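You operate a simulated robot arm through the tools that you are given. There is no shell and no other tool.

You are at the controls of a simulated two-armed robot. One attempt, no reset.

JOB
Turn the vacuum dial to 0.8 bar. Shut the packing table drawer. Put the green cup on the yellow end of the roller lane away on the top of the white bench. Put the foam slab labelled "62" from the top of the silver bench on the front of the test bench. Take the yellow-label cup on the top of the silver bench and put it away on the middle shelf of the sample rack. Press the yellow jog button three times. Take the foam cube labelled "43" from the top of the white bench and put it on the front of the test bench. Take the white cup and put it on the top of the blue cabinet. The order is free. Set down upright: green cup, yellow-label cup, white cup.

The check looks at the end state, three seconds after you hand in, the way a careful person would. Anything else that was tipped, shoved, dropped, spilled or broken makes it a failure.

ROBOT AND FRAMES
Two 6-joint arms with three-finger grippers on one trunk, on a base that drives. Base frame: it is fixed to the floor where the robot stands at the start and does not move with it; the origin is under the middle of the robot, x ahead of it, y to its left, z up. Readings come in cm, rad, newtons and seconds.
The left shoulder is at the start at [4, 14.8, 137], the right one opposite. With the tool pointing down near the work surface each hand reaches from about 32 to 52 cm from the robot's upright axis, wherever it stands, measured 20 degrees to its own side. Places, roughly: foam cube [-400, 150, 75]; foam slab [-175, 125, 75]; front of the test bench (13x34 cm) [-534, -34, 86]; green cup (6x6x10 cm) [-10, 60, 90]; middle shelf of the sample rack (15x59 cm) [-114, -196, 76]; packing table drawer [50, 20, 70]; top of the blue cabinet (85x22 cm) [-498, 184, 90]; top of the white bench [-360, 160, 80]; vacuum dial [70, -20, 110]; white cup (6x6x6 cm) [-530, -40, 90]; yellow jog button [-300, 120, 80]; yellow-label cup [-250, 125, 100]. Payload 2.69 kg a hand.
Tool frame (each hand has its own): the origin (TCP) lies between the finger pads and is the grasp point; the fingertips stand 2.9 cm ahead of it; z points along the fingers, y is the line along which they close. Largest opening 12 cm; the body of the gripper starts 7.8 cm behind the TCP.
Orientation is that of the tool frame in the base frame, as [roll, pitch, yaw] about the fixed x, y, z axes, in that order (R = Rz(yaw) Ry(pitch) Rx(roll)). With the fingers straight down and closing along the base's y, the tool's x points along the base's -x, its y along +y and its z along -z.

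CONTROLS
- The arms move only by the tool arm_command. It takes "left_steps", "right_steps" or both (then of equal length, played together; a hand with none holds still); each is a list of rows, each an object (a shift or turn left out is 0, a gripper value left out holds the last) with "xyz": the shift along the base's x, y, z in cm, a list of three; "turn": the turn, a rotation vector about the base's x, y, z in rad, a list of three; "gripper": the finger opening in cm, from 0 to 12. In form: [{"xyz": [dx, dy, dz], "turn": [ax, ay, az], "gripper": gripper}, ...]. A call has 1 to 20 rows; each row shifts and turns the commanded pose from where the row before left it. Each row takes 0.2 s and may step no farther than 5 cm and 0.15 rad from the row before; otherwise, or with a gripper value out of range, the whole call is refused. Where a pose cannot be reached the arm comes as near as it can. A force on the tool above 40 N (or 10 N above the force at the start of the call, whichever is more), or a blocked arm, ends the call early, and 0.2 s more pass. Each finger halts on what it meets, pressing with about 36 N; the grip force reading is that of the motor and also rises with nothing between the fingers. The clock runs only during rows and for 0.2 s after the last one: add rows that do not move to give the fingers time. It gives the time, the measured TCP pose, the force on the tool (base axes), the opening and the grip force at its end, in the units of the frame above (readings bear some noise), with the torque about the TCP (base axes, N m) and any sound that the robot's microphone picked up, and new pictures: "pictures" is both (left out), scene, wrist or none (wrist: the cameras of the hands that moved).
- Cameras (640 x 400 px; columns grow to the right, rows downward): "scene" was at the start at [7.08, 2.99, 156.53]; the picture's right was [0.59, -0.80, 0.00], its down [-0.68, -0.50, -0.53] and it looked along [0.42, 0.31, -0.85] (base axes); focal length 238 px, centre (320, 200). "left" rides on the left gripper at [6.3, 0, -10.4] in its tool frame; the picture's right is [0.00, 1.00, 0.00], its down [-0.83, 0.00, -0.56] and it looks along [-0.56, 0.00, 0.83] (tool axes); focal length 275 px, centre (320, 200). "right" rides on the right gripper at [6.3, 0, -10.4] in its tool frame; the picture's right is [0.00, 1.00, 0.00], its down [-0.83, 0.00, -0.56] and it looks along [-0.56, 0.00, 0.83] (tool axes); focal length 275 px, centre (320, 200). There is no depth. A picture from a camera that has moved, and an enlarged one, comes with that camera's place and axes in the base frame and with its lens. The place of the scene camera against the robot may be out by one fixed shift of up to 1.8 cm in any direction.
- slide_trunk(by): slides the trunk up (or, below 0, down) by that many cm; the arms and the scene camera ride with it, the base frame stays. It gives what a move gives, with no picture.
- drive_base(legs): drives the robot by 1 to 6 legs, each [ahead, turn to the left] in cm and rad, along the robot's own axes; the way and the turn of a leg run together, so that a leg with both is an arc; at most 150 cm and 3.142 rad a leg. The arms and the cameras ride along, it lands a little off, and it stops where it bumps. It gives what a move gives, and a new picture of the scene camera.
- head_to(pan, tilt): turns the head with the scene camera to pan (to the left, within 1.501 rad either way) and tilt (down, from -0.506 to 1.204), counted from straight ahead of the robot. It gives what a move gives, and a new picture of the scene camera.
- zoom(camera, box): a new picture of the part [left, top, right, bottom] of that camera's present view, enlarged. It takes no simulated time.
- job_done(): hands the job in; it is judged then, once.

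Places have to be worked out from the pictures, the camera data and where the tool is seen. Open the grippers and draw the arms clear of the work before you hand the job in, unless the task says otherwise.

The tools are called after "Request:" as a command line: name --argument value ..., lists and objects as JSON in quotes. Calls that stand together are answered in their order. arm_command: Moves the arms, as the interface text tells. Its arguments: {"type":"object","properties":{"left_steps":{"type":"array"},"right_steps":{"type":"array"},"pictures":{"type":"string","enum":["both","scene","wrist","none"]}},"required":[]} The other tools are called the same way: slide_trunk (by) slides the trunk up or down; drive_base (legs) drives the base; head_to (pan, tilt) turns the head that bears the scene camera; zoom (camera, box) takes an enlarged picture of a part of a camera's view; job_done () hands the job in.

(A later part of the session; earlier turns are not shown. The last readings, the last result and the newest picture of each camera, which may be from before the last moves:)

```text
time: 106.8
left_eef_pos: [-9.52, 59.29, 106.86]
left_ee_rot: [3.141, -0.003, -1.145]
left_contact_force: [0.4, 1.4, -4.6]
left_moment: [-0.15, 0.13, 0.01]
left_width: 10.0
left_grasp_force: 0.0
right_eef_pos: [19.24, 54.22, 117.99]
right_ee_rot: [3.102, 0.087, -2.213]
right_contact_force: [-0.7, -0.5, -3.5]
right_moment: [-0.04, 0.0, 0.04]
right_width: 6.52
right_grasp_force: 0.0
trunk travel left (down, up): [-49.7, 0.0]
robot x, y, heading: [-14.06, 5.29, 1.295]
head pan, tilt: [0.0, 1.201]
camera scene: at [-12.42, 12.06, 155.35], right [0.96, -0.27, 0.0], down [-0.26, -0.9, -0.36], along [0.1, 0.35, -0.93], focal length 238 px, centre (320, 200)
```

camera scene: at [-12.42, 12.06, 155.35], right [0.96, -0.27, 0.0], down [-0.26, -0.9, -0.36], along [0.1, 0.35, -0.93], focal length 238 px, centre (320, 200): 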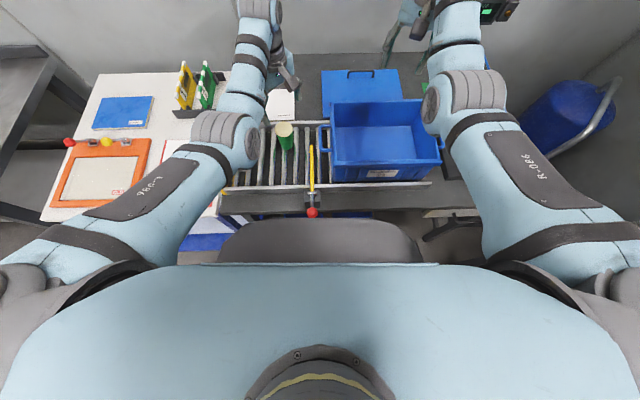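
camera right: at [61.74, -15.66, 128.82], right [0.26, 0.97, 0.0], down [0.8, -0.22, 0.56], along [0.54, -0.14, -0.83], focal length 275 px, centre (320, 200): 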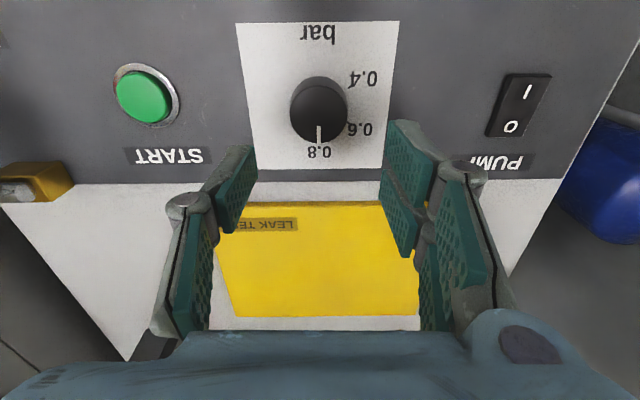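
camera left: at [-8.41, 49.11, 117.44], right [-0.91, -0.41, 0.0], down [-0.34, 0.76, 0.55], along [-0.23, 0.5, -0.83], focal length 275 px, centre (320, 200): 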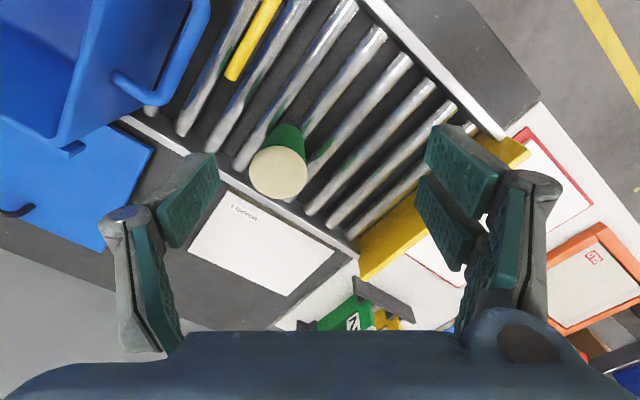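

The right hand shows a small tilt. I let things settle and read again, with a view toward the right hand.

Request:
head_to --pan -0.45 --tilt 0.6

```text
time: 107.8
left_eef_pos: [-9.74, 58.77, 107.37]
left_ee_rot: [-3.14, 0.002, -1.145]
left_contact_force: [-0.7, 0.8, -0.2]
left_moment: [-0.01, -0.01, 0.0]
left_width: 9.99
left_grasp_force: 0.0
right_eef_pos: [19.14, 53.94, 118.4]
right_ee_rot: [3.095, 0.099, -2.213]
right_contact_force: [0.3, -0.8, 0.1]
right_moment: [0.03, 0.03, 0.01]
right_width: 6.51
right_grasp_force: 0.0
trunk travel left (down, up): [-49.7, 0.0]
robot x, y, heading: [-14.19, 5.06, 1.3]
head pan, tilt: [-0.45, 0.6]
camera scene: at [-8.33, 12.54, 159.86], right [0.75, -0.66, 0.0], down [-0.38, -0.42, -0.83], along [0.55, 0.62, -0.56], focal length 238 px, centre (320, 200)
```

scene: 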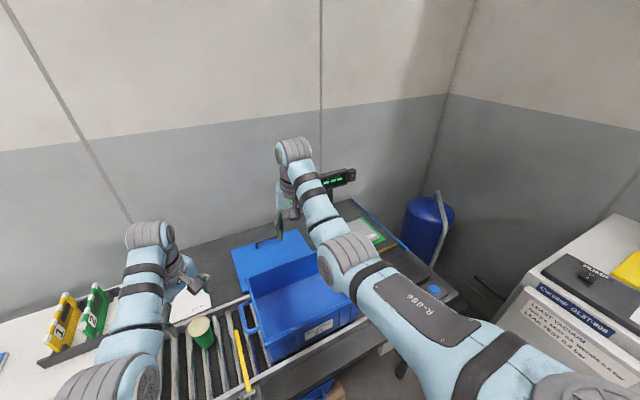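

I'll enlarge the view of the right hand to see whether it touches anything.

Request:
zoom --camera "scene" --box '[220, 120, 380, 260]'

Request:
zoom --camera "right" --box '[0, 0, 640, 400]'

```text
2.86 times, centred on (300, 190) of scene
camera zoom: at [-8.33, 12.54, 159.86], right [0.75, -0.66, 0.0], down [-0.38, -0.42, -0.83], along [0.55, 0.62, -0.56], focal length 680 px, centre (377, 229)
```

zoom: 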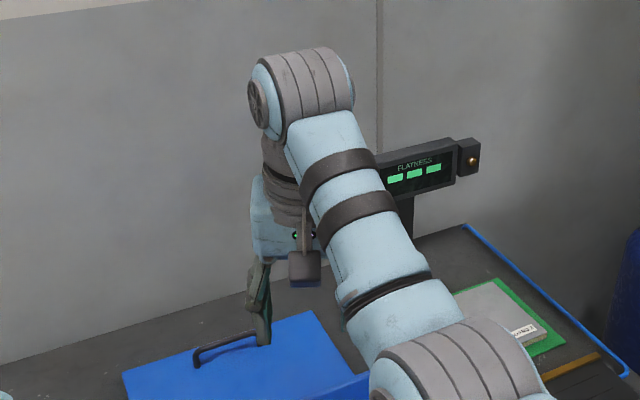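

```text
1.00 times, centred on (320, 200) of right (not enlarged: the box is as wide or as high as the picture)
camera zoom: at [15.09, 47.76, 128.14], right [-0.81, 0.59, 0.04], down [0.48, 0.61, 0.64], along [0.35, 0.53, -0.77], focal length 275 px, centre (320, 200)
```

zoom: 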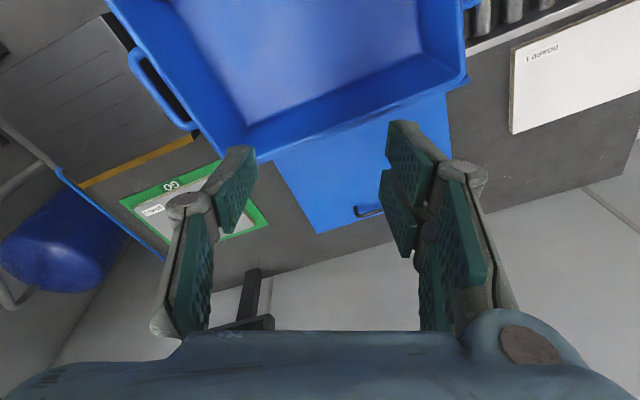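

Nothing is touching; the right arm was just near full stretch. I pull it back slightly and straighten it. The trunk then goes down 12 cm for longer reach at cup height, with the fingers clear of the cup sideways.

Request:
arm_command --right_steps '[{"xyz": [-0.7, -2, -1], "turn": [-0.107, 0.022, 0]}, {"xyz": [-0.5, -1, -1]}, {}]' --pictures "none"

Request:
slide_trunk --by -10

Request:
arm_command --left_steps '[{}]' --pictures "wrist"

```text
time: 108.6
left_eef_pos: [-9.51, 59.05, 107.21]
left_ee_rot: [3.141, 0.001, -1.145]
left_contact_force: [-1.1, -0.3, -0.1]
left_moment: [-0.03, 0.01, 0.0]
left_width: 9.98
left_grasp_force: 0.1
right_eef_pos: [18.56, 53.61, 115.69]
right_ee_rot: [-3.134, -0.012, -2.21]
right_contact_force: [0.8, -0.5, -0.1]
right_moment: [-0.01, -0.02, -0.02]
right_width: 6.49
right_grasp_force: 0.1
right hand out of reach, approached as far as the arm can: row 1, 2
trunk travel left (down, up): [-49.7, 0.0]
robot x, y, heading: [-14.31, 5.88, 1.292]
head pan, tilt: [-0.45, 0.6]
```

```text
time: 109.9
left_eef_pos: [-9.58, 59.08, 97.12]
left_ee_rot: [-3.141, 0.0, -1.144]
left_contact_force: [0.1, 0.3, -0.8]
left_moment: [-0.03, -0.05, 0.01]
left_width: 9.96
left_grasp_force: 0.1
right_eef_pos: [18.48, 53.65, 105.62]
right_ee_rot: [-3.138, -0.012, -2.21]
right_contact_force: [-0.1, -0.3, 0.7]
right_moment: [-0.03, 0.0, 0.01]
right_width: 6.48
right_grasp_force: 0.1
trunk travel left (down, up): [-39.7, 10.0]
robot x, y, heading: [-14.23, 5.23, 1.296]
head pan, tilt: [-0.45, 0.6]
```

```text
time: 110.3
left_eef_pos: [-9.53, 59.03, 97.24]
left_ee_rot: [3.141, 0.0, -1.144]
left_contact_force: [-0.7, 0.9, 0.0]
left_moment: [-0.03, 0.01, -0.01]
left_width: 9.97
left_grasp_force: 0.0
right_eef_pos: [18.53, 53.6, 105.76]
right_ee_rot: [-3.136, -0.011, -2.21]
right_contact_force: [0.0, 0.3, 0.4]
right_moment: [-0.02, 0.01, 0.02]
right_width: 6.5
right_grasp_force: 0.1
trunk travel left (down, up): [-39.7, 10.0]
robot x, y, heading: [-14.12, 5.58, 1.294]
head pan, tilt: [-0.45, 0.6]
camera left: at [-7.13, 53.33, 107.68], right [-0.91, -0.41, 0.0], down [-0.34, 0.76, 0.56], along [-0.23, 0.51, -0.83], focal length 275 px, centre (320, 200)
```

left: 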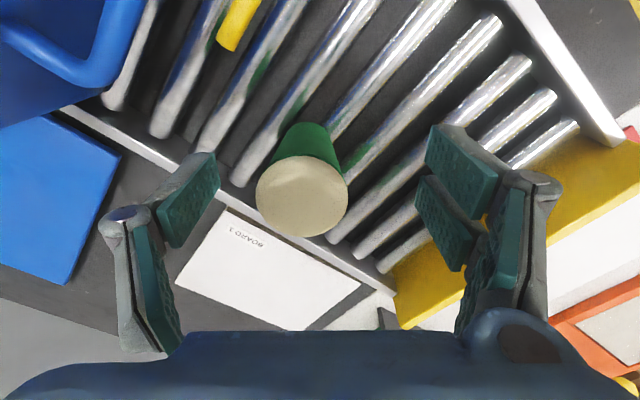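

The cup is confirmed at (-10.4, 63.6) with its top at 91.4. I drive 3 cm closer and then centre the hand over the cup.

Request:
drive_base --legs '[[3, 0]]'

Request:
arm_command --left_steps '[{}]' --pictures "none"

```text
time: 111.1
left_eef_pos: [-8.92, 61.37, 97.72]
left_ee_rot: [-3.135, 0.006, -1.145]
left_contact_force: [0.0, -0.7, 0.4]
left_moment: [0.07, 0.03, -0.01]
left_width: 9.99
left_grasp_force: 0.2
right_eef_pos: [19.25, 55.8, 106.13]
right_ee_rot: [-3.139, -0.004, -2.212]
right_contact_force: [-0.4, -0.7, 0.9]
right_moment: [0.11, 0.01, 0.0]
right_width: 6.51
right_grasp_force: 0.1
trunk travel left (down, up): [-39.7, 10.0]
robot x, y, heading: [-13.33, 7.96, 1.295]
head pan, tilt: [-0.45, 0.6]
camera scene: at [-7.66, 14.82, 149.96], right [0.75, -0.67, 0.0], down [-0.37, -0.42, -0.83], along [0.55, 0.62, -0.56], focal length 238 px, centre (320, 200)
```

scene: 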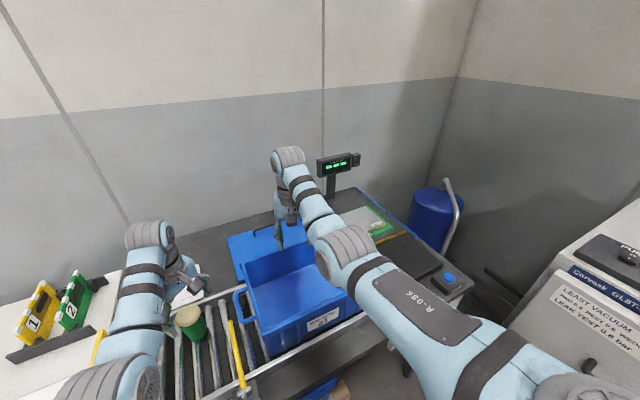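

```text
time: 111.5
left_eef_pos: [-8.68, 62.15, 97.14]
left_ee_rot: [-3.141, -0.003, -1.145]
left_contact_force: [0.2, 0.5, 0.3]
left_moment: [-0.03, -0.03, 0.01]
left_width: 9.99
left_grasp_force: 0.1
right_eef_pos: [19.58, 56.78, 105.5]
right_ee_rot: [-3.135, -0.015, -2.211]
right_contact_force: [0.2, 0.8, -0.4]
right_moment: [-0.02, 0.05, 0.03]
right_width: 6.49
right_grasp_force: 0.0
trunk travel left (down, up): [-39.7, 10.0]
robot x, y, heading: [-13.52, 8.13, 1.293]
head pan, tilt: [-0.45, 0.6]
```

I centre over the cup and verify once more before descending.

Request:
arm_command --left_steps '[{"xyz": [-1.7, 1.45, 0]}, {}, {}]' --pictures "wrist"

```text
time: 112.3
left_eef_pos: [-10.49, 63.26, 97.31]
left_ee_rot: [3.141, -0.001, -1.145]
left_contact_force: [-0.1, -0.4, -0.2]
left_moment: [-0.02, -0.01, -0.03]
left_width: 10.01
left_grasp_force: 0.1
right_eef_pos: [19.37, 56.41, 105.68]
right_ee_rot: [-3.136, -0.01, -2.213]
right_contact_force: [-0.2, 0.6, -0.9]
right_moment: [-0.01, -0.02, 0.01]
right_width: 6.5
right_grasp_force: 0.2
trunk travel left (down, up): [-39.7, 10.0]
robot x, y, heading: [-13.23, 8.31, 1.289]
head pan, tilt: [-0.45, 0.6]
camera left: at [-7.98, 57.57, 107.72], right [-0.91, -0.41, 0.0], down [-0.34, 0.76, 0.56], along [-0.23, 0.51, -0.83], focal length 275 px, centre (320, 200)
```

left: 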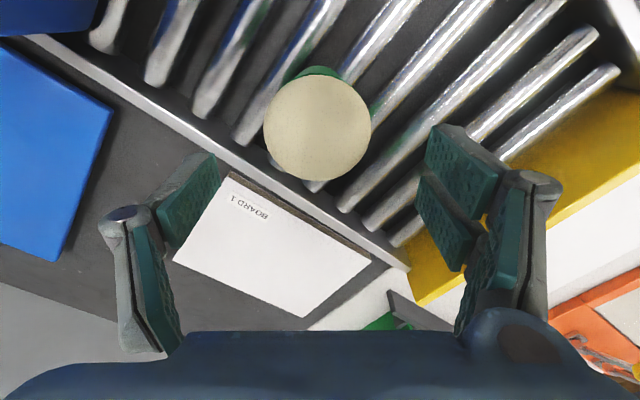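

The cup sits centred between the fingers to within 4 mm. I descend to z≈87, with the tips about 2.7 cm above the rollers.

Request:
arm_command --left_steps '[{"xyz": [0.2, -0.2, -3]}, {"xyz": [0, 0, -3]}, {"xyz": [0, 0, -2.5]}, {"xyz": [0, 0, -1.7]}, {}]' --pictures "wrist"

```text
time: 113.5
left_eef_pos: [-10.12, 63.08, 87.0]
left_ee_rot: [-3.14, 0.0, -1.144]
left_contact_force: [0.2, 0.1, 1.3]
left_moment: [-0.03, 0.01, 0.0]
left_width: 10.0
left_grasp_force: 0.0
right_eef_pos: [19.34, 56.47, 105.73]
right_ee_rot: [-3.135, -0.009, -2.213]
right_contact_force: [0.1, -0.1, 0.9]
right_moment: [0.0, 0.01, -0.03]
right_width: 6.51
right_grasp_force: 0.0
trunk travel left (down, up): [-39.7, 10.0]
robot x, y, heading: [-13.14, 8.08, 1.29]
head pan, tilt: [-0.45, 0.6]
camera left: at [-7.8, 57.38, 97.5], right [-0.91, -0.41, 0.0], down [-0.34, 0.76, 0.56], along [-0.23, 0.51, -0.83], focal length 275 px, centre (320, 200)
```

left: 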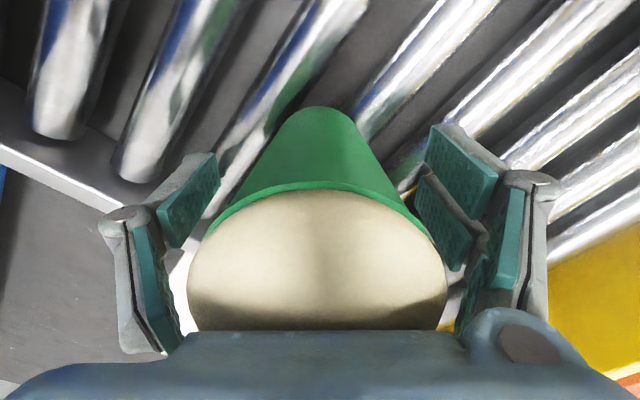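

The cup is between the pads. I close on it.

Request:
arm_command --left_steps '[{"gripper": 7}, {"gripper": 4.5}, {}, {}, {}]' --pictures "wrist"

```text
time: 114.2
left_eef_pos: [-10.76, 62.89, 87.71]
left_ee_rot: [3.141, 0.01, -1.145]
left_contact_force: [-17.3, -9.8, 27.0]
left_moment: [-1.21, 1.07, -0.38]
left_width: 6.2
left_grasp_force: 12.5
right_eef_pos: [19.21, 55.96, 106.19]
right_ee_rot: [-3.138, -0.004, -2.208]
right_contact_force: [0.2, -0.1, -0.3]
right_moment: [-0.03, 0.03, -0.02]
right_width: 6.51
right_grasp_force: 0.1
trunk travel left (down, up): [-39.7, 10.0]
robot x, y, heading: [-13.58, 7.71, 1.3]
head pan, tilt: [-0.45, 0.6]
stopped in row 3 (left hand): the force on the tool passed its limit at 43 N (the readings are from after the stop); the commanded pose is now the measured one
camera left: at [-8.3, 57.06, 98.03], right [-0.91, -0.41, 0.0], down [-0.34, 0.75, 0.56], along [-0.23, 0.52, -0.83], focal length 275 px, centre (320, 200)
```

left: 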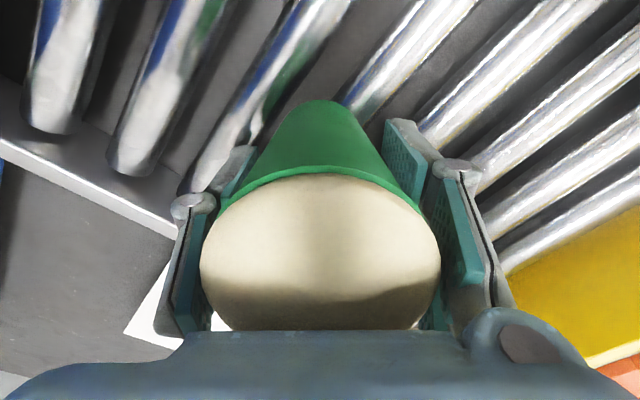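

One finger met the cup first and the force guard stopped the call; the cup is still upright. I let the grip finish closing without moving.

Request:
arm_command --left_steps '[{"gripper": 5.2}, {}, {}]' --pictures "wrist"

```text
time: 115.0
left_eef_pos: [-10.54, 62.89, 87.45]
left_ee_rot: [-3.135, 0.013, -1.145]
left_contact_force: [-9.7, -4.4, 35.2]
left_moment: [-1.2, 1.24, -0.24]
left_width: 6.59
left_grasp_force: 10.8
right_eef_pos: [19.0, 56.0, 105.97]
right_ee_rot: [-3.138, -0.005, -2.21]
right_contact_force: [-0.5, -0.3, 1.0]
right_moment: [0.0, 0.02, 0.01]
right_width: 6.52
right_grasp_force: 0.2
trunk travel left (down, up): [-39.7, 10.0]
robot x, y, heading: [-13.12, 8.39, 1.299]
head pan, tilt: [-0.45, 0.6]
camera left: at [-8.16, 57.14, 97.98], right [-0.91, -0.41, 0.0], down [-0.34, 0.75, 0.56], along [-0.23, 0.52, -0.83], focal length 275 px, centre (320, 200)
```

left: 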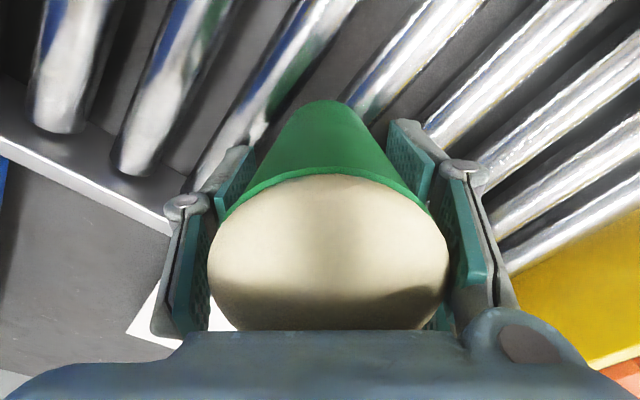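

The +35 N upward force and its moment point to the left finger's tip pressing on a roller. I open a little, rise 1.6 cm, and grip again.

Request:
arm_command --left_steps '[{"gripper": 8.5}, {}, {"xyz": [0, 0, 0.8]}, {"xyz": [0, 0, 0.8]}, {}]' --pictures "wrist"

```text
time: 116.2
left_eef_pos: [-10.42, 63.49, 88.77]
left_ee_rot: [3.138, 0.005, -1.144]
left_contact_force: [0.8, -0.7, 0.5]
left_moment: [0.02, 0.02, -0.02]
left_width: 8.51
left_grasp_force: 0.0
right_eef_pos: [19.32, 56.43, 105.72]
right_ee_rot: [-3.136, -0.011, -2.21]
right_contact_force: [-0.3, -0.8, 0.6]
right_moment: [-0.01, 0.0, 0.03]
right_width: 6.49
right_grasp_force: 0.1
trunk travel left (down, up): [-39.7, 10.0]
robot x, y, heading: [-13.28, 8.43, 1.296]
head pan, tilt: [-0.45, 0.6]
camera left: at [-7.92, 57.78, 99.19], right [-0.91, -0.41, 0.0], down [-0.34, 0.76, 0.56], along [-0.23, 0.51, -0.83], focal length 275 px, centre (320, 200)
```

left: 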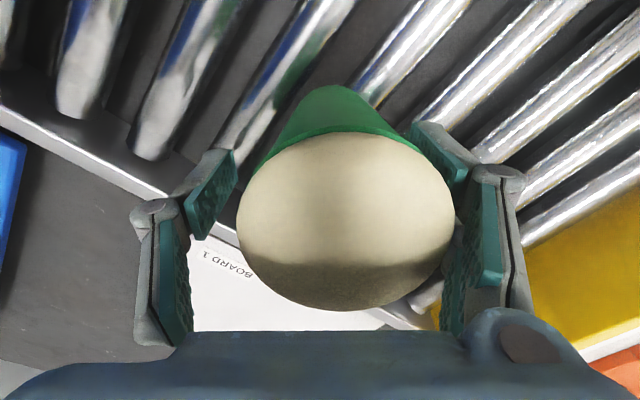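

The cup's top is really at about z≈93 with its centre near (-10.4, 62.1). I recentre the hand and close at the higher level.

Request:
arm_command --left_steps '[{"xyz": [0, -1.25, 0]}, {}, {"gripper": 7}, {"gripper": 6.3}, {"gripper": 5}, {}, {}]' --pictures "wrist"

```text
time: 117.8
left_eef_pos: [-10.23, 63.32, 88.64]
left_ee_rot: [3.141, 0.005, -1.143]
left_contact_force: [-0.7, -0.5, 0.0]
left_moment: [-0.01, 0.01, 0.03]
left_width: 5.01
left_grasp_force: 0.0
left hand out of reach, approached as far as the arm can: row 1
right_eef_pos: [19.38, 56.49, 105.72]
right_ee_rot: [-3.137, -0.009, -2.209]
right_contact_force: [0.2, 0.2, -0.1]
right_moment: [0.02, -0.02, 0.02]
right_width: 6.47
right_grasp_force: 0.1
trunk travel left (down, up): [-39.7, 10.0]
robot x, y, heading: [-13.54, 7.74, 1.299]
head pan, tilt: [-0.45, 0.6]
camera left: at [-7.67, 57.63, 98.99], right [-0.91, -0.41, 0.0], down [-0.34, 0.76, 0.56], along [-0.23, 0.51, -0.83], focal length 275 px, centre (320, 200)
```

left: 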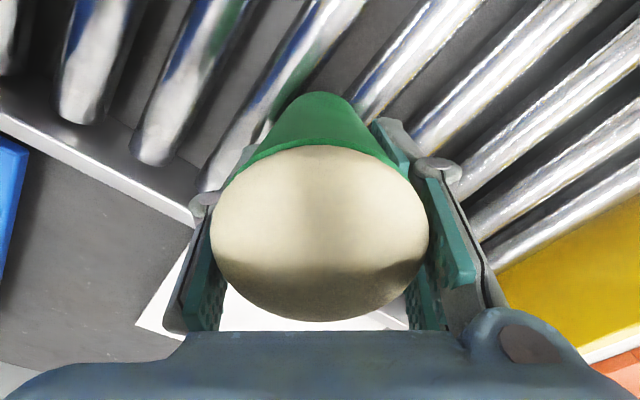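

The pads reached 5 cm without meeting the tapered body. I close further.

Request:
arm_command --left_steps '[{"gripper": 4.5}, {"gripper": 4}, {"gripper": 3}, {}, {}]' --pictures "wrist"

```text
time: 119.0
left_eef_pos: [-10.26, 63.36, 88.59]
left_ee_rot: [3.138, 0.003, -1.146]
left_contact_force: [1.1, -0.4, -0.3]
left_moment: [0.04, 0.0, 0.0]
left_width: 4.85
left_grasp_force: 35.8
right_eef_pos: [19.34, 56.48, 105.69]
right_ee_rot: [-3.137, -0.009, -2.21]
right_contact_force: [0.5, -0.1, -0.3]
right_moment: [0.01, -0.01, -0.04]
right_width: 6.51
right_grasp_force: 0.1
trunk travel left (down, up): [-39.7, 10.0]
robot x, y, heading: [-13.28, 8.33, 1.297]
head pan, tilt: [-0.45, 0.6]
camera left: at [-7.68, 57.64, 98.99], right [-0.91, -0.41, 0.0], down [-0.34, 0.76, 0.56], along [-0.23, 0.51, -0.83], focal length 275 px, centre (320, 200)
```

left: 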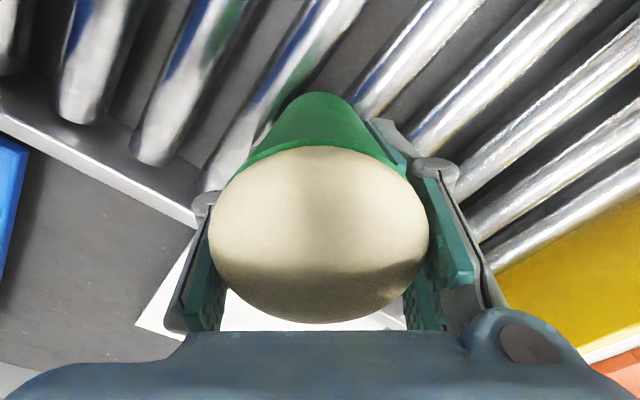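

The grip holds at 4.85 cm, but the cup is about 1.2 cm off-centre toward the camera side. I open, shift the base back 1.2 cm and re-grip for a secure hold.

Request:
arm_command --left_steps '[{"gripper": 8.5}, {}, {}]' --pictures "none"

Request:
drive_base --legs '[[-1.2, 0]]'

Request:
arm_command --left_steps '[{}]' --pictures "wrist"

```text
time: 119.8
left_eef_pos: [-10.26, 63.3, 88.59]
left_ee_rot: [3.139, 0.003, -1.145]
left_contact_force: [0.2, -0.7, 0.3]
left_moment: [0.02, 0.03, -0.01]
left_width: 8.5
left_grasp_force: 0.1
right_eef_pos: [19.23, 56.52, 105.77]
right_ee_rot: [-3.136, -0.009, -2.21]
right_contact_force: [0.8, -0.1, -0.1]
right_moment: [-0.03, 0.02, 0.01]
right_width: 6.49
right_grasp_force: 0.0
trunk travel left (down, up): [-39.7, 10.0]
robot x, y, heading: [-13.45, 7.92, 1.301]
head pan, tilt: [-0.45, 0.6]
```

```text
time: 120.6
left_eef_pos: [-10.45, 62.59, 88.39]
left_ee_rot: [3.137, 0.001, -1.145]
left_contact_force: [-0.3, 0.5, -0.2]
left_moment: [-0.04, 0.0, 0.03]
left_width: 8.48
left_grasp_force: 0.1
right_eef_pos: [19.01, 55.58, 105.48]
right_ee_rot: [-3.134, -0.012, -2.21]
right_contact_force: [0.1, 0.9, -0.8]
right_moment: [-0.06, 0.02, -0.01]
right_width: 6.52
right_grasp_force: 0.0
trunk travel left (down, up): [-39.7, 10.0]
robot x, y, heading: [-13.77, 7.11, 1.3]
head pan, tilt: [-0.45, 0.6]
camera scene: at [-7.65, 14.95, 149.85], right [0.75, -0.66, 0.0], down [-0.38, -0.43, -0.82], along [0.55, 0.62, -0.57], focal length 238 px, centre (320, 200)
```

scene: 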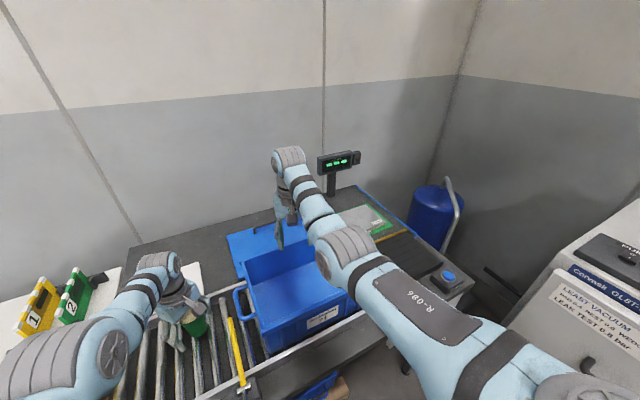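

```text
time: 121.0
left_eef_pos: [-10.62, 62.05, 88.77]
left_ee_rot: [3.141, 0.006, -1.145]
left_contact_force: [0.2, 0.8, 0.7]
left_moment: [0.03, 0.02, -0.03]
left_width: 8.51
left_grasp_force: 0.1
right_eef_pos: [18.98, 55.09, 105.82]
right_ee_rot: [-3.137, -0.01, -2.21]
right_contact_force: [-1.4, -0.7, 0.3]
right_moment: [0.0, 0.0, -0.01]
right_width: 6.5
right_grasp_force: 0.1
trunk travel left (down, up): [-39.7, 10.0]
robot x, y, heading: [-13.76, 7.24, 1.3]
head pan, tilt: [-0.45, 0.6]
camera left: at [-8.02, 56.35, 99.07], right [-0.91, -0.41, 0.0], down [-0.34, 0.76, 0.56], along [-0.23, 0.51, -0.83], focal length 275 px, centre (320, 200)
```

left: 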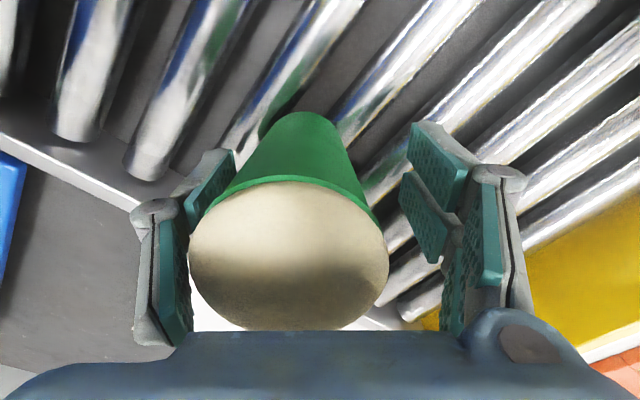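

The cup is now centred across the pads, but 0.9 cm toward one finger. I shift the hand (0.8, 0.3) and close.

Request:
arm_command --left_steps '[{"xyz": [0.8, 0.35, 0]}, {}, {"gripper": 6.8}, {"gripper": 6}, {"gripper": 5}, {"gripper": 4}, {"gripper": 3}, {}, {}]' --pictures "wrist"

```text
time: 123.0
left_eef_pos: [-9.98, 62.21, 88.84]
left_ee_rot: [3.138, 0.003, -1.145]
left_contact_force: [0.1, 0.2, -0.9]
left_moment: [0.0, 0.02, -0.03]
left_width: 4.87
left_grasp_force: 36.4
left hand out of reach, approached as far as the arm can: row 1
right_eef_pos: [19.08, 55.38, 105.65]
right_ee_rot: [-3.137, -0.011, -2.209]
right_contact_force: [-1.3, -0.9, 0.3]
right_moment: [0.01, -0.02, 0.04]
right_width: 6.51
right_grasp_force: 0.1
trunk travel left (down, up): [-39.7, 10.0]
robot x, y, heading: [-14.07, 7.05, 1.296]
head pan, tilt: [-0.45, 0.6]
camera left: at [-7.52, 56.38, 99.18], right [-0.91, -0.41, 0.0], down [-0.34, 0.76, 0.56], along [-0.23, 0.51, -0.83], focal length 275 px, centre (320, 200)
```

left: 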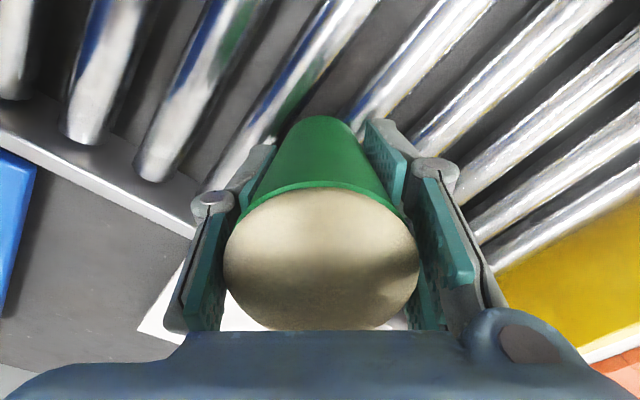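

The grip is firm at 4.87 cm with 36 N. I lift 6 cm and check the cup comes along.

Request:
arm_command --left_steps '[{"xyz": [0, 0, 1.5]}, {"xyz": [0, 0, 2]}, {"xyz": [0, 0, 2.5]}, {}]' --pictures "both"

```text
time: 124.0
left_eef_pos: [-9.43, 63.26, 94.55]
left_ee_rot: [3.14, 0.002, -1.144]
left_contact_force: [0.2, 0.2, -0.4]
left_moment: [0.04, -0.03, -0.04]
left_width: 5.14
left_grasp_force: 36.0
left hand out of reach, approached as far as the arm can: row 1, 2, 3
right_eef_pos: [19.16, 55.41, 105.64]
right_ee_rot: [-3.135, -0.012, -2.209]
right_contact_force: [-0.2, 0.2, 0.3]
right_moment: [0.04, 0.0, 0.0]
right_width: 6.48
right_grasp_force: 0.0
trunk travel left (down, up): [-39.7, 10.0]
robot x, y, heading: [-13.6, 7.28, 1.297]
head pan, tilt: [-0.45, 0.6]
camera scene: at [-7.77, 14.59, 149.88], right [0.75, -0.66, 0.0], down [-0.37, -0.42, -0.82], along [0.55, 0.62, -0.57], focal length 238 px, centre (320, 200)
camera left: at [-6.84, 57.6, 104.89], right [-0.91, -0.41, 0.0], down [-0.34, 0.76, 0.56], along [-0.23, 0.51, -0.83], focal length 275 px, centre (320, 200)
```

scene: 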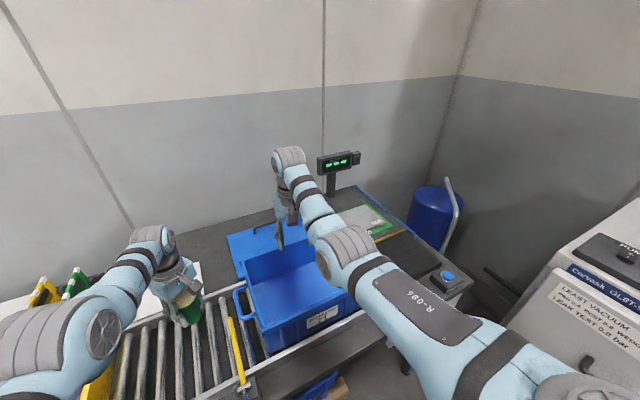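
left: 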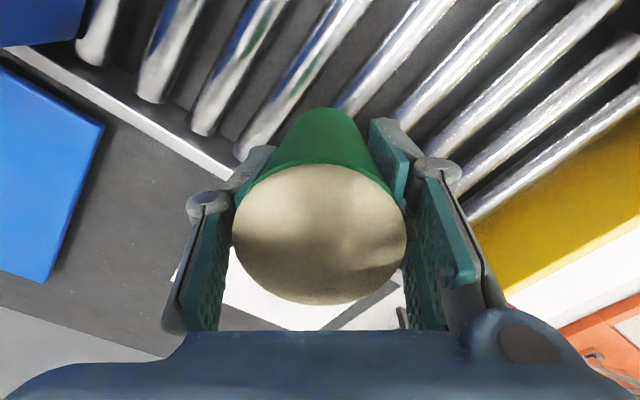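

The cup is lifted; it slid about 1 cm in the pads at first and now wedges on its taper. I raise the trunk 10 cm to clear the lane and gate, then back away from the table.

Request:
slide_trunk --by 10

Request:
drive_base --legs '[[-32, 0]]'

Request:
arm_command --left_steps '[{}]' --pictures "both"

```text
time: 125.3
left_eef_pos: [-9.35, 63.26, 104.5]
left_ee_rot: [3.139, 0.002, -1.144]
left_contact_force: [-0.2, 0.0, -1.6]
left_moment: [-0.04, -0.04, -0.02]
left_width: 5.1
left_grasp_force: 36.0
right_eef_pos: [18.95, 55.34, 115.73]
right_ee_rot: [-3.136, -0.011, -2.208]
right_contact_force: [-0.6, 0.9, -0.2]
right_moment: [0.0, 0.02, 0.0]
right_width: 6.52
right_grasp_force: 0.1
trunk travel left (down, up): [-49.7, 0.0]
robot x, y, heading: [-13.75, 6.98, 1.297]
head pan, tilt: [-0.45, 0.6]
```

```text
time: 127.5
left_eef_pos: [-17.95, 32.75, 104.28]
left_ee_rot: [3.136, 0.0, -1.144]
left_contact_force: [-0.1, 0.2, -1.0]
left_moment: [0.01, 0.0, 0.0]
left_width: 5.09
left_grasp_force: 36.3
right_eef_pos: [10.38, 24.79, 115.53]
right_ee_rot: [-3.136, -0.013, -2.21]
right_contact_force: [-0.2, 1.0, -0.5]
right_moment: [0.01, 0.01, 0.0]
right_width: 6.5
right_grasp_force: 0.1
trunk travel left (down, up): [-49.7, 0.0]
robot x, y, heading: [-22.63, -23.85, 1.293]
head pan, tilt: [-0.45, 0.6]
camera scene: at [-16.35, -15.86, 159.81], right [0.75, -0.66, 0.0], down [-0.38, -0.43, -0.82], along [0.55, 0.62, -0.57], focal length 238 px, centre (320, 200)
```

scene: 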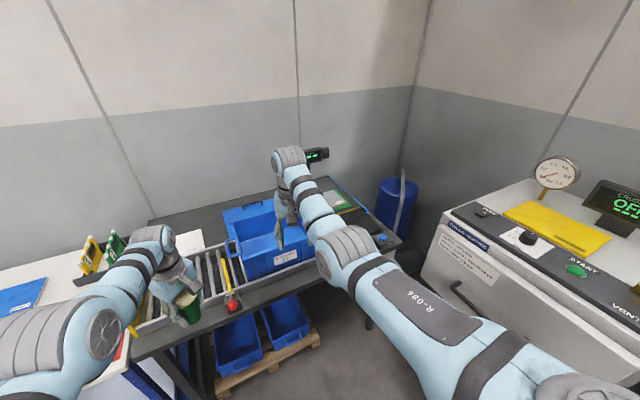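

```text
time: 127.9
left_eef_pos: [-18.14, 32.3, 104.49]
left_ee_rot: [3.137, 0.002, -1.146]
left_contact_force: [0.6, -0.2, -0.6]
left_moment: [0.0, -0.05, -0.03]
left_width: 5.13
left_grasp_force: 36.2
right_eef_pos: [10.27, 24.25, 115.7]
right_ee_rot: [-3.136, -0.008, -2.209]
right_contact_force: [0.9, -0.9, -0.2]
right_moment: [0.03, 0.0, -0.01]
right_width: 6.5
right_grasp_force: 0.1
trunk travel left (down, up): [-49.7, 0.0]
robot x, y, heading: [-22.51, -23.8, 1.294]
head pan, tilt: [-0.45, 0.6]
camera scene: at [-16.51, -16.43, 159.86], right [0.75, -0.66, 0.0], down [-0.37, -0.42, -0.83], along [0.55, 0.62, -0.56], focal length 238 px, centre (320, 200)
camera left: at [-15.6, 26.62, 114.88], right [-0.91, -0.41, 0.0], down [-0.34, 0.76, 0.56], along [-0.23, 0.51, -0.83], focal length 275 px, centre (320, 200)
```

scene: 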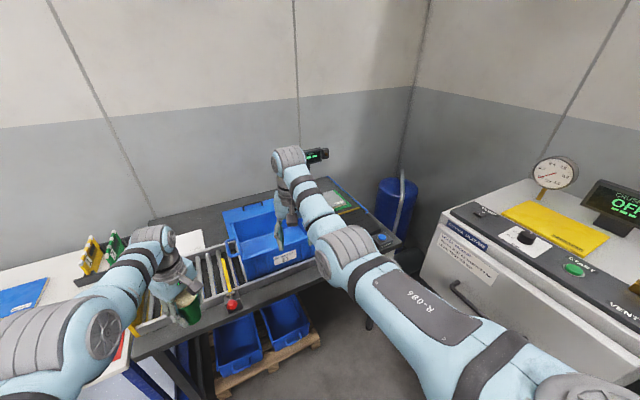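
left: 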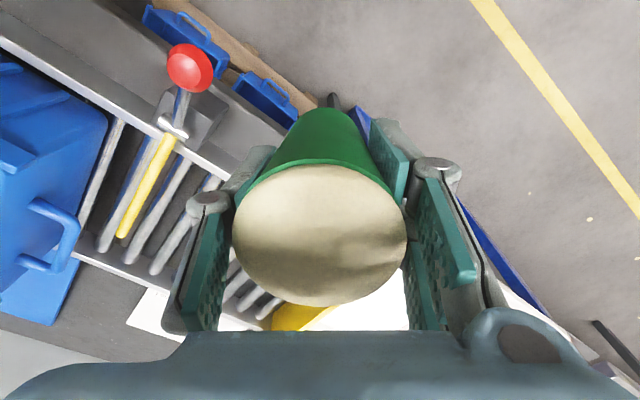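

The cup is held upright and clear. I turn the robot left to face along the benches and look ahead.

Request:
drive_base --legs '[[0, 1.5]]'

Request:
head_to --pan -0.3 --tilt 0.4

```text
time: 131.9
left_eef_pos: [-78.27, -15.52, 104.49]
left_ee_rot: [3.139, 0.001, 0.357]
left_contact_force: [-0.5, 0.4, -1.5]
left_moment: [0.0, 0.02, 0.0]
left_width: 5.12
left_grasp_force: 35.8
right_eef_pos: [-68.19, 12.13, 115.68]
right_ee_rot: [-3.136, -0.012, -0.708]
right_contact_force: [-0.3, 0.2, -0.2]
right_moment: [0.01, -0.03, -0.04]
right_width: 6.5
right_grasp_force: 0.0
trunk travel left (down, up): [-49.7, 0.0]
robot x, y, heading: [-22.83, -23.72, 2.796]
head pan, tilt: [-0.45, 0.6]
camera scene: at [-31.01, -17.82, 159.84], right [0.71, 0.7, 0.0], down [0.4, -0.4, -0.82], along [-0.58, 0.59, -0.57], focal length 238 px, centre (320, 200)
```

scene: 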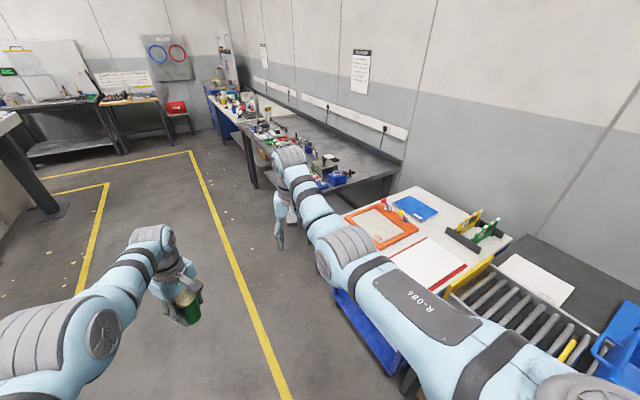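

```text
time: 132.7
left_eef_pos: [-78.24, -15.59, 104.46]
left_ee_rot: [3.138, 0.001, 0.358]
left_contact_force: [-0.7, 0.2, -0.7]
left_moment: [-0.02, 0.03, 0.01]
left_width: 5.12
left_grasp_force: 35.8
right_eef_pos: [-68.21, 12.27, 115.68]
right_ee_rot: [-3.135, -0.011, -0.71]
right_contact_force: [0.2, -0.8, -0.5]
right_moment: [0.0, 0.0, 0.01]
right_width: 6.5
right_grasp_force: 0.0
trunk travel left (down, up): [-49.7, 0.0]
robot x, y, heading: [-22.26, -23.67, 2.794]
head pan, tilt: [-0.3, 0.4]
camera scene: at [-32.24, -18.61, 161.66], right [0.6, 0.8, 0.0], down [0.31, -0.23, -0.92], along [-0.74, 0.55, -0.39], focal length 238 px, centre (320, 200)
```

scene: 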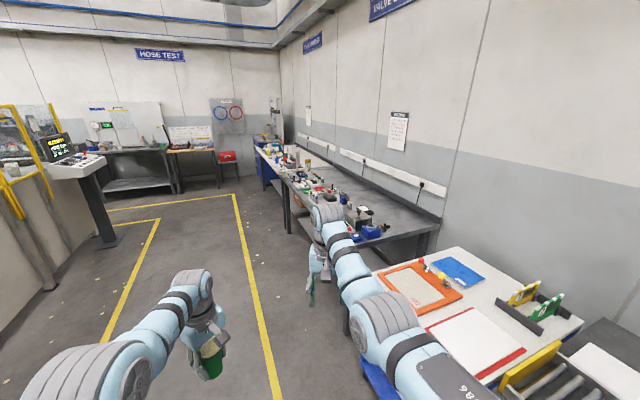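

I'll enlarge the benches ahead to identify them.

Request:
zoom --camera "scene" --box '[230, 100, 450, 260]'

Request:
zoom --camera "scene" --box '[60, 40, 300, 200]'

```text
2.50 times, centred on (340, 180) of scene
camera zoom: at [-32.24, -18.61, 161.66], right [0.6, 0.8, 0.0], down [0.31, -0.23, -0.92], along [-0.74, 0.55, -0.39], focal length 595 px, centre (270, 250)
```

zoom: 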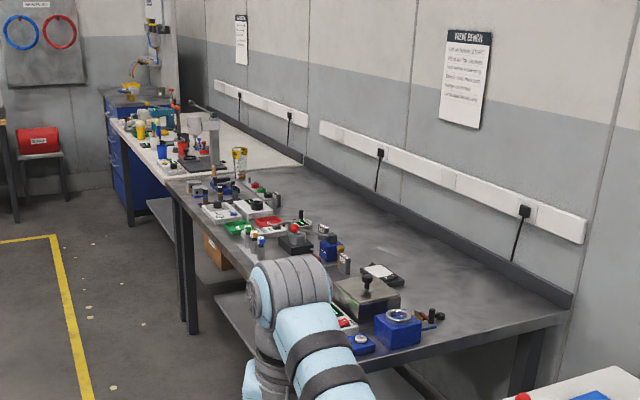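

```text
2.50 times, centred on (180, 120) of scene
camera zoom: at [-32.24, -18.61, 161.66], right [0.6, 0.8, 0.0], down [0.31, -0.23, -0.92], along [-0.74, 0.55, -0.39], focal length 595 px, centre (670, 400)
```

zoom: 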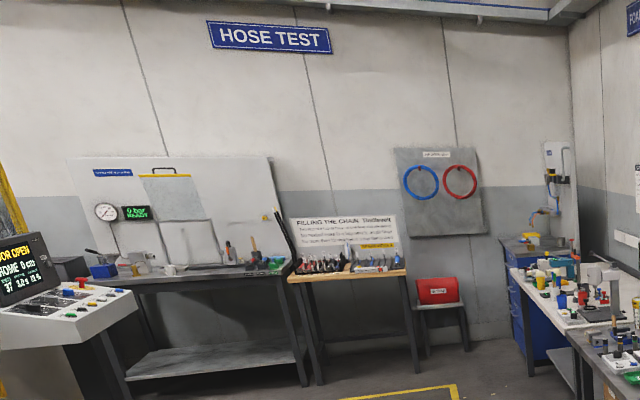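

I recognise the layout: the metallic silver bench is next on the right, with the white bench beyond it, the blue cabinet in the corner, and the hose test bench on the far wall with a white mug. I drive diagonally toward the front of the silver bench.

Request:
drive_base --legs '[[0, -0.177], [120, 0]]'

Request:
head_to --pan -0.8 --tilt 0.6

```text
time: 139.5
left_eef_pos: [-181.04, 52.85, 104.61]
left_ee_rot: [3.137, 0.002, 0.195]
left_contact_force: [-0.4, -0.3, -0.4]
left_moment: [0.03, 0.0, 0.02]
left_width: 5.12
left_grasp_force: 35.6
right_eef_pos: [-166.88, 78.52, 115.76]
right_ee_rot: [-3.135, -0.008, -0.87]
right_contact_force: [-0.7, -0.3, 1.4]
right_moment: [-0.01, -0.01, 0.0]
right_width: 6.52
right_grasp_force: 0.1
trunk travel left (down, up): [-49.7, 0.0]
robot x, y, heading: [-127.64, 35.63, 2.636]
head pan, tilt: [-0.3, 0.4]
camera scene: at [-136.09, 42.16, 161.68], right [0.72, 0.69, 0.0], down [0.27, -0.28, -0.92], along [-0.64, 0.67, -0.39], focal length 238 px, centre (320, 200)
```

scene: 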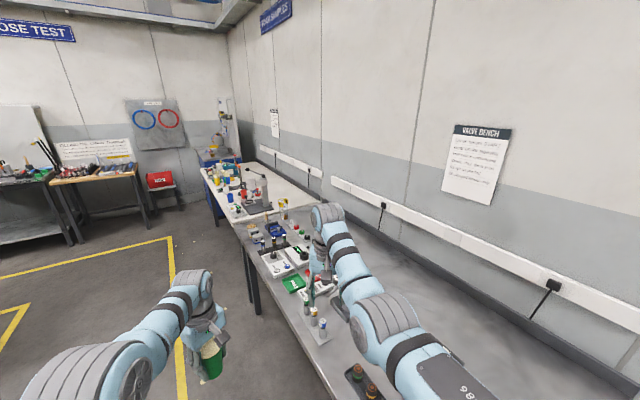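

```text
time: 140.4
left_eef_pos: [-181.31, 52.72, 104.43]
left_ee_rot: [3.138, 0.001, 0.193]
left_contact_force: [0.4, 0.1, -0.5]
left_moment: [0.0, -0.02, -0.01]
left_width: 5.11
left_grasp_force: 36.8
right_eef_pos: [-166.91, 78.59, 115.8]
right_ee_rot: [-3.135, -0.011, -0.873]
right_contact_force: [-0.4, 0.4, 0.5]
right_moment: [-0.02, 0.01, 0.0]
right_width: 6.53
right_grasp_force: 0.1
trunk travel left (down, up): [-49.7, 0.0]
robot x, y, heading: [-127.2, 35.74, 2.638]
head pan, tilt: [-0.799, 0.6]
camera scene: at [-132.16, 44.08, 159.85], right [0.97, 0.26, 0.0], down [0.15, -0.55, -0.83], along [-0.22, 0.8, -0.56], focal length 238 px, centre (320, 200)
```

scene: 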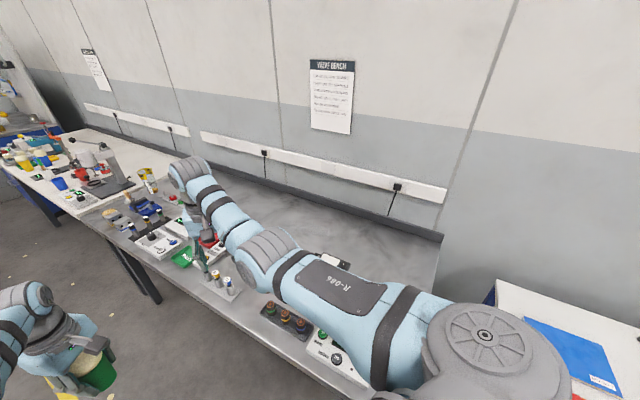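

The bench surface in front of me holds many small items. I turn right to face it squarely.

Request:
drive_base --legs '[[0, -1.05]]'

Request:
head_to --pan 0.5 --tilt 0.75

```text
time: 143.5
left_eef_pos: [-139.45, 90.8, 104.47]
left_ee_rot: [3.138, 0.001, -0.857]
left_contact_force: [-0.2, -0.2, -2.1]
left_moment: [-0.02, -0.01, -0.02]
left_width: 5.1
left_grasp_force: 36.3
right_eef_pos: [-109.97, 91.11, 115.59]
right_ee_rot: [-3.134, -0.009, -1.92]
right_contact_force: [-0.1, 0.2, -0.7]
right_moment: [-0.02, -0.05, 0.02]
right_width: 6.52
right_grasp_force: 0.0
trunk travel left (down, up): [-49.7, 0.0]
robot x, y, heading: [-127.59, 35.83, 1.588]
head pan, tilt: [-0.799, 0.6]
camera scene: at [-121.89, 42.85, 159.85], right [0.71, -0.71, 0.0], down [-0.4, -0.4, -0.83], along [0.58, 0.58, -0.56], focal length 238 px, centre (320, 200)
```

scene: 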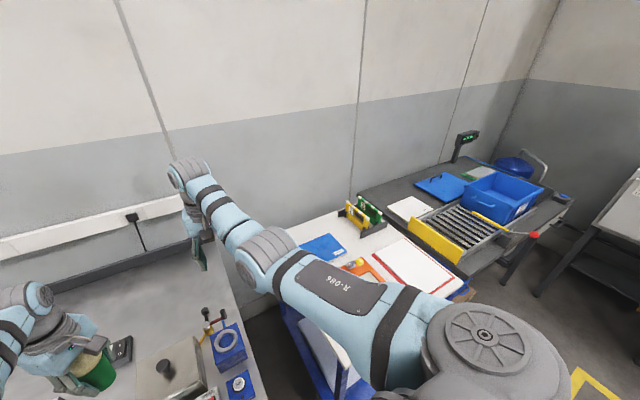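

```text
time: 144.9
left_eef_pos: [-139.39, 90.79, 104.33]
left_ee_rot: [3.138, 0.001, -0.856]
left_contact_force: [0.2, 1.3, -0.2]
left_moment: [-0.02, 0.02, -0.01]
left_width: 5.13
left_grasp_force: 35.4
right_eef_pos: [-109.87, 91.03, 115.6]
right_ee_rot: [-3.136, -0.012, -1.922]
right_contact_force: [0.0, -0.5, -0.8]
right_moment: [-0.02, -0.03, 0.01]
right_width: 6.49
right_grasp_force: 0.0
trunk travel left (down, up): [-49.7, 0.0]
robot x, y, heading: [-127.36, 35.71, 1.585]
head pan, tilt: [0.499, 0.75]
camera scene: at [-132.12, 43.82, 158.56], right [0.87, 0.49, 0.0], down [0.33, -0.59, -0.73], along [-0.36, 0.64, -0.68], focal length 238 px, centre (320, 200)
```

scene: 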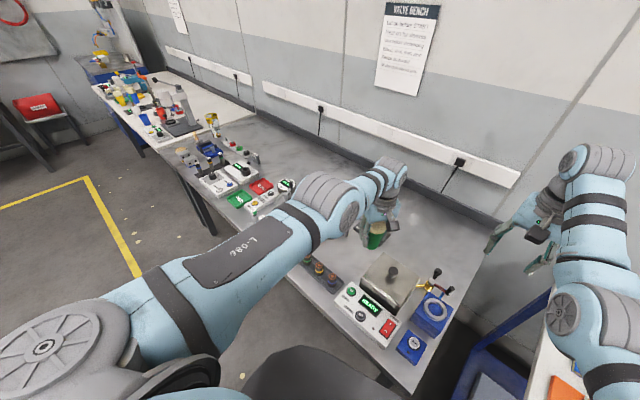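

I'll enlarge the bench top to find the foam slab and the yellow-label cup.

Request:
zoom --camera "scene" --box '[80, 50, 320, 240]'

Request:
zoom --camera "scene" --box '[220, 160, 480, 380]'

```text
2.11 times, centred on (200, 145) of scene
camera zoom: at [-132.12, 43.82, 158.56], right [0.87, 0.49, 0.0], down [0.33, -0.59, -0.73], along [-0.36, 0.64, -0.68], focal length 501 px, centre (573, 316)
```

zoom: 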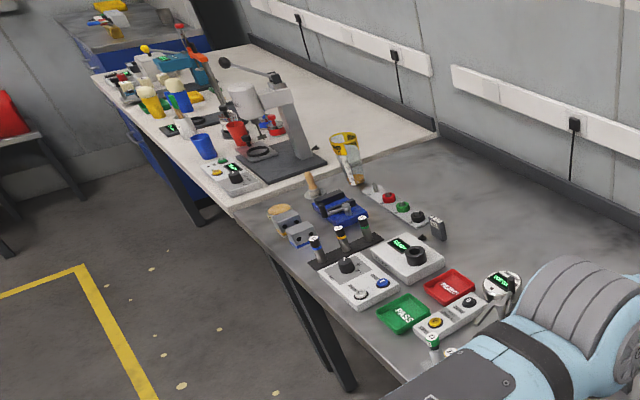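

```text
1.82 times, centred on (350, 270) of scene
camera zoom: at [-132.12, 43.82, 158.56], right [0.87, 0.49, 0.0], down [0.33, -0.59, -0.73], along [-0.36, 0.64, -0.68], focal length 433 px, centre (266, 73)
```

zoom: 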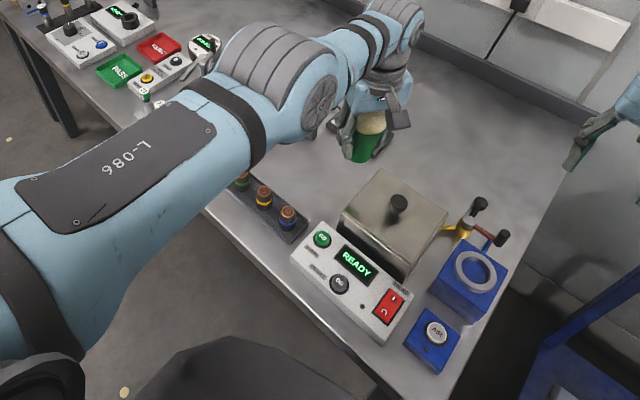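

I can see the yellow-patterned cup at about (-270, 140) and a press with a yellow button at about (-311, 121) on the white bench. My arm hides where the slab should be, so I move along the bench to about x=-183.

Request:
drive_base --legs '[[0, 1.3], [56, 0], [0, -1.45]]'

Request:
head_to --pan -0.1 --tilt 0.8

```text
time: 154.9
left_eef_pos: [-185.9, 106.37, 104.4]
left_ee_rot: [3.137, 0.001, -0.989]
left_contact_force: [-0.8, -0.5, -2.2]
left_moment: [-0.01, -0.04, 0.03]
left_width: 5.12
left_grasp_force: 36.1
right_eef_pos: [-156.58, 102.73, 115.71]
right_ee_rot: [-3.133, -0.01, -2.058]
right_contact_force: [-0.1, 0.2, -0.2]
right_moment: [0.03, 0.02, 0.0]
right_width: 6.5
right_grasp_force: 0.1
trunk travel left (down, up): [-49.7, 0.0]
robot x, y, heading: [-181.54, 50.07, 1.452]
head pan, tilt: [0.499, 0.75]
camera scene: at [-184.9, 58.77, 158.56], right [0.93, 0.37, 0.0], down [0.25, -0.63, -0.73], along [-0.27, 0.68, -0.68], focal length 238 px, centre (320, 200)
```

scene: 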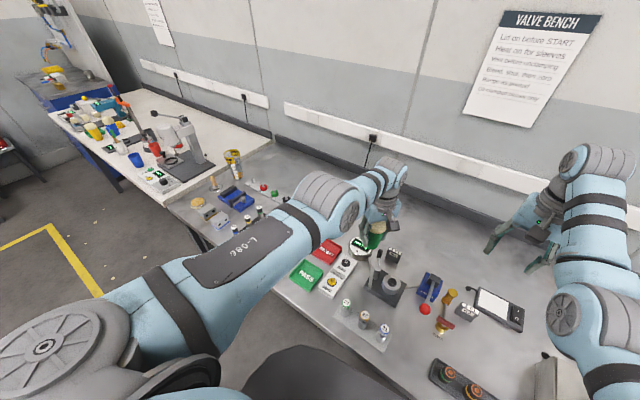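

```text
time: 155.9
left_eef_pos: [-185.81, 106.28, 104.42]
left_ee_rot: [3.136, 0.002, -0.992]
left_contact_force: [0.5, -0.3, -1.0]
left_moment: [-0.02, -0.03, 0.0]
left_width: 5.13
left_grasp_force: 36.2
right_eef_pos: [-156.5, 102.65, 115.7]
right_ee_rot: [-3.135, -0.011, -2.059]
right_contact_force: [0.7, 0.8, 0.3]
right_moment: [0.0, 0.04, 0.01]
right_width: 6.51
right_grasp_force: 0.0
trunk travel left (down, up): [-49.7, 0.0]
robot x, y, heading: [-181.43, 50.11, 1.452]
head pan, tilt: [-0.099, 0.799]
camera scene: at [-180.0, 58.92, 158.16], right [0.98, -0.22, 0.0], down [-0.16, -0.7, -0.7], along [0.15, 0.68, -0.72], focal length 238 px, centre (320, 200)
```

scene: 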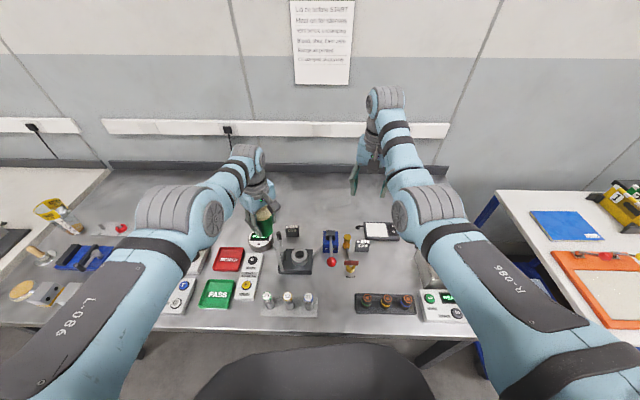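

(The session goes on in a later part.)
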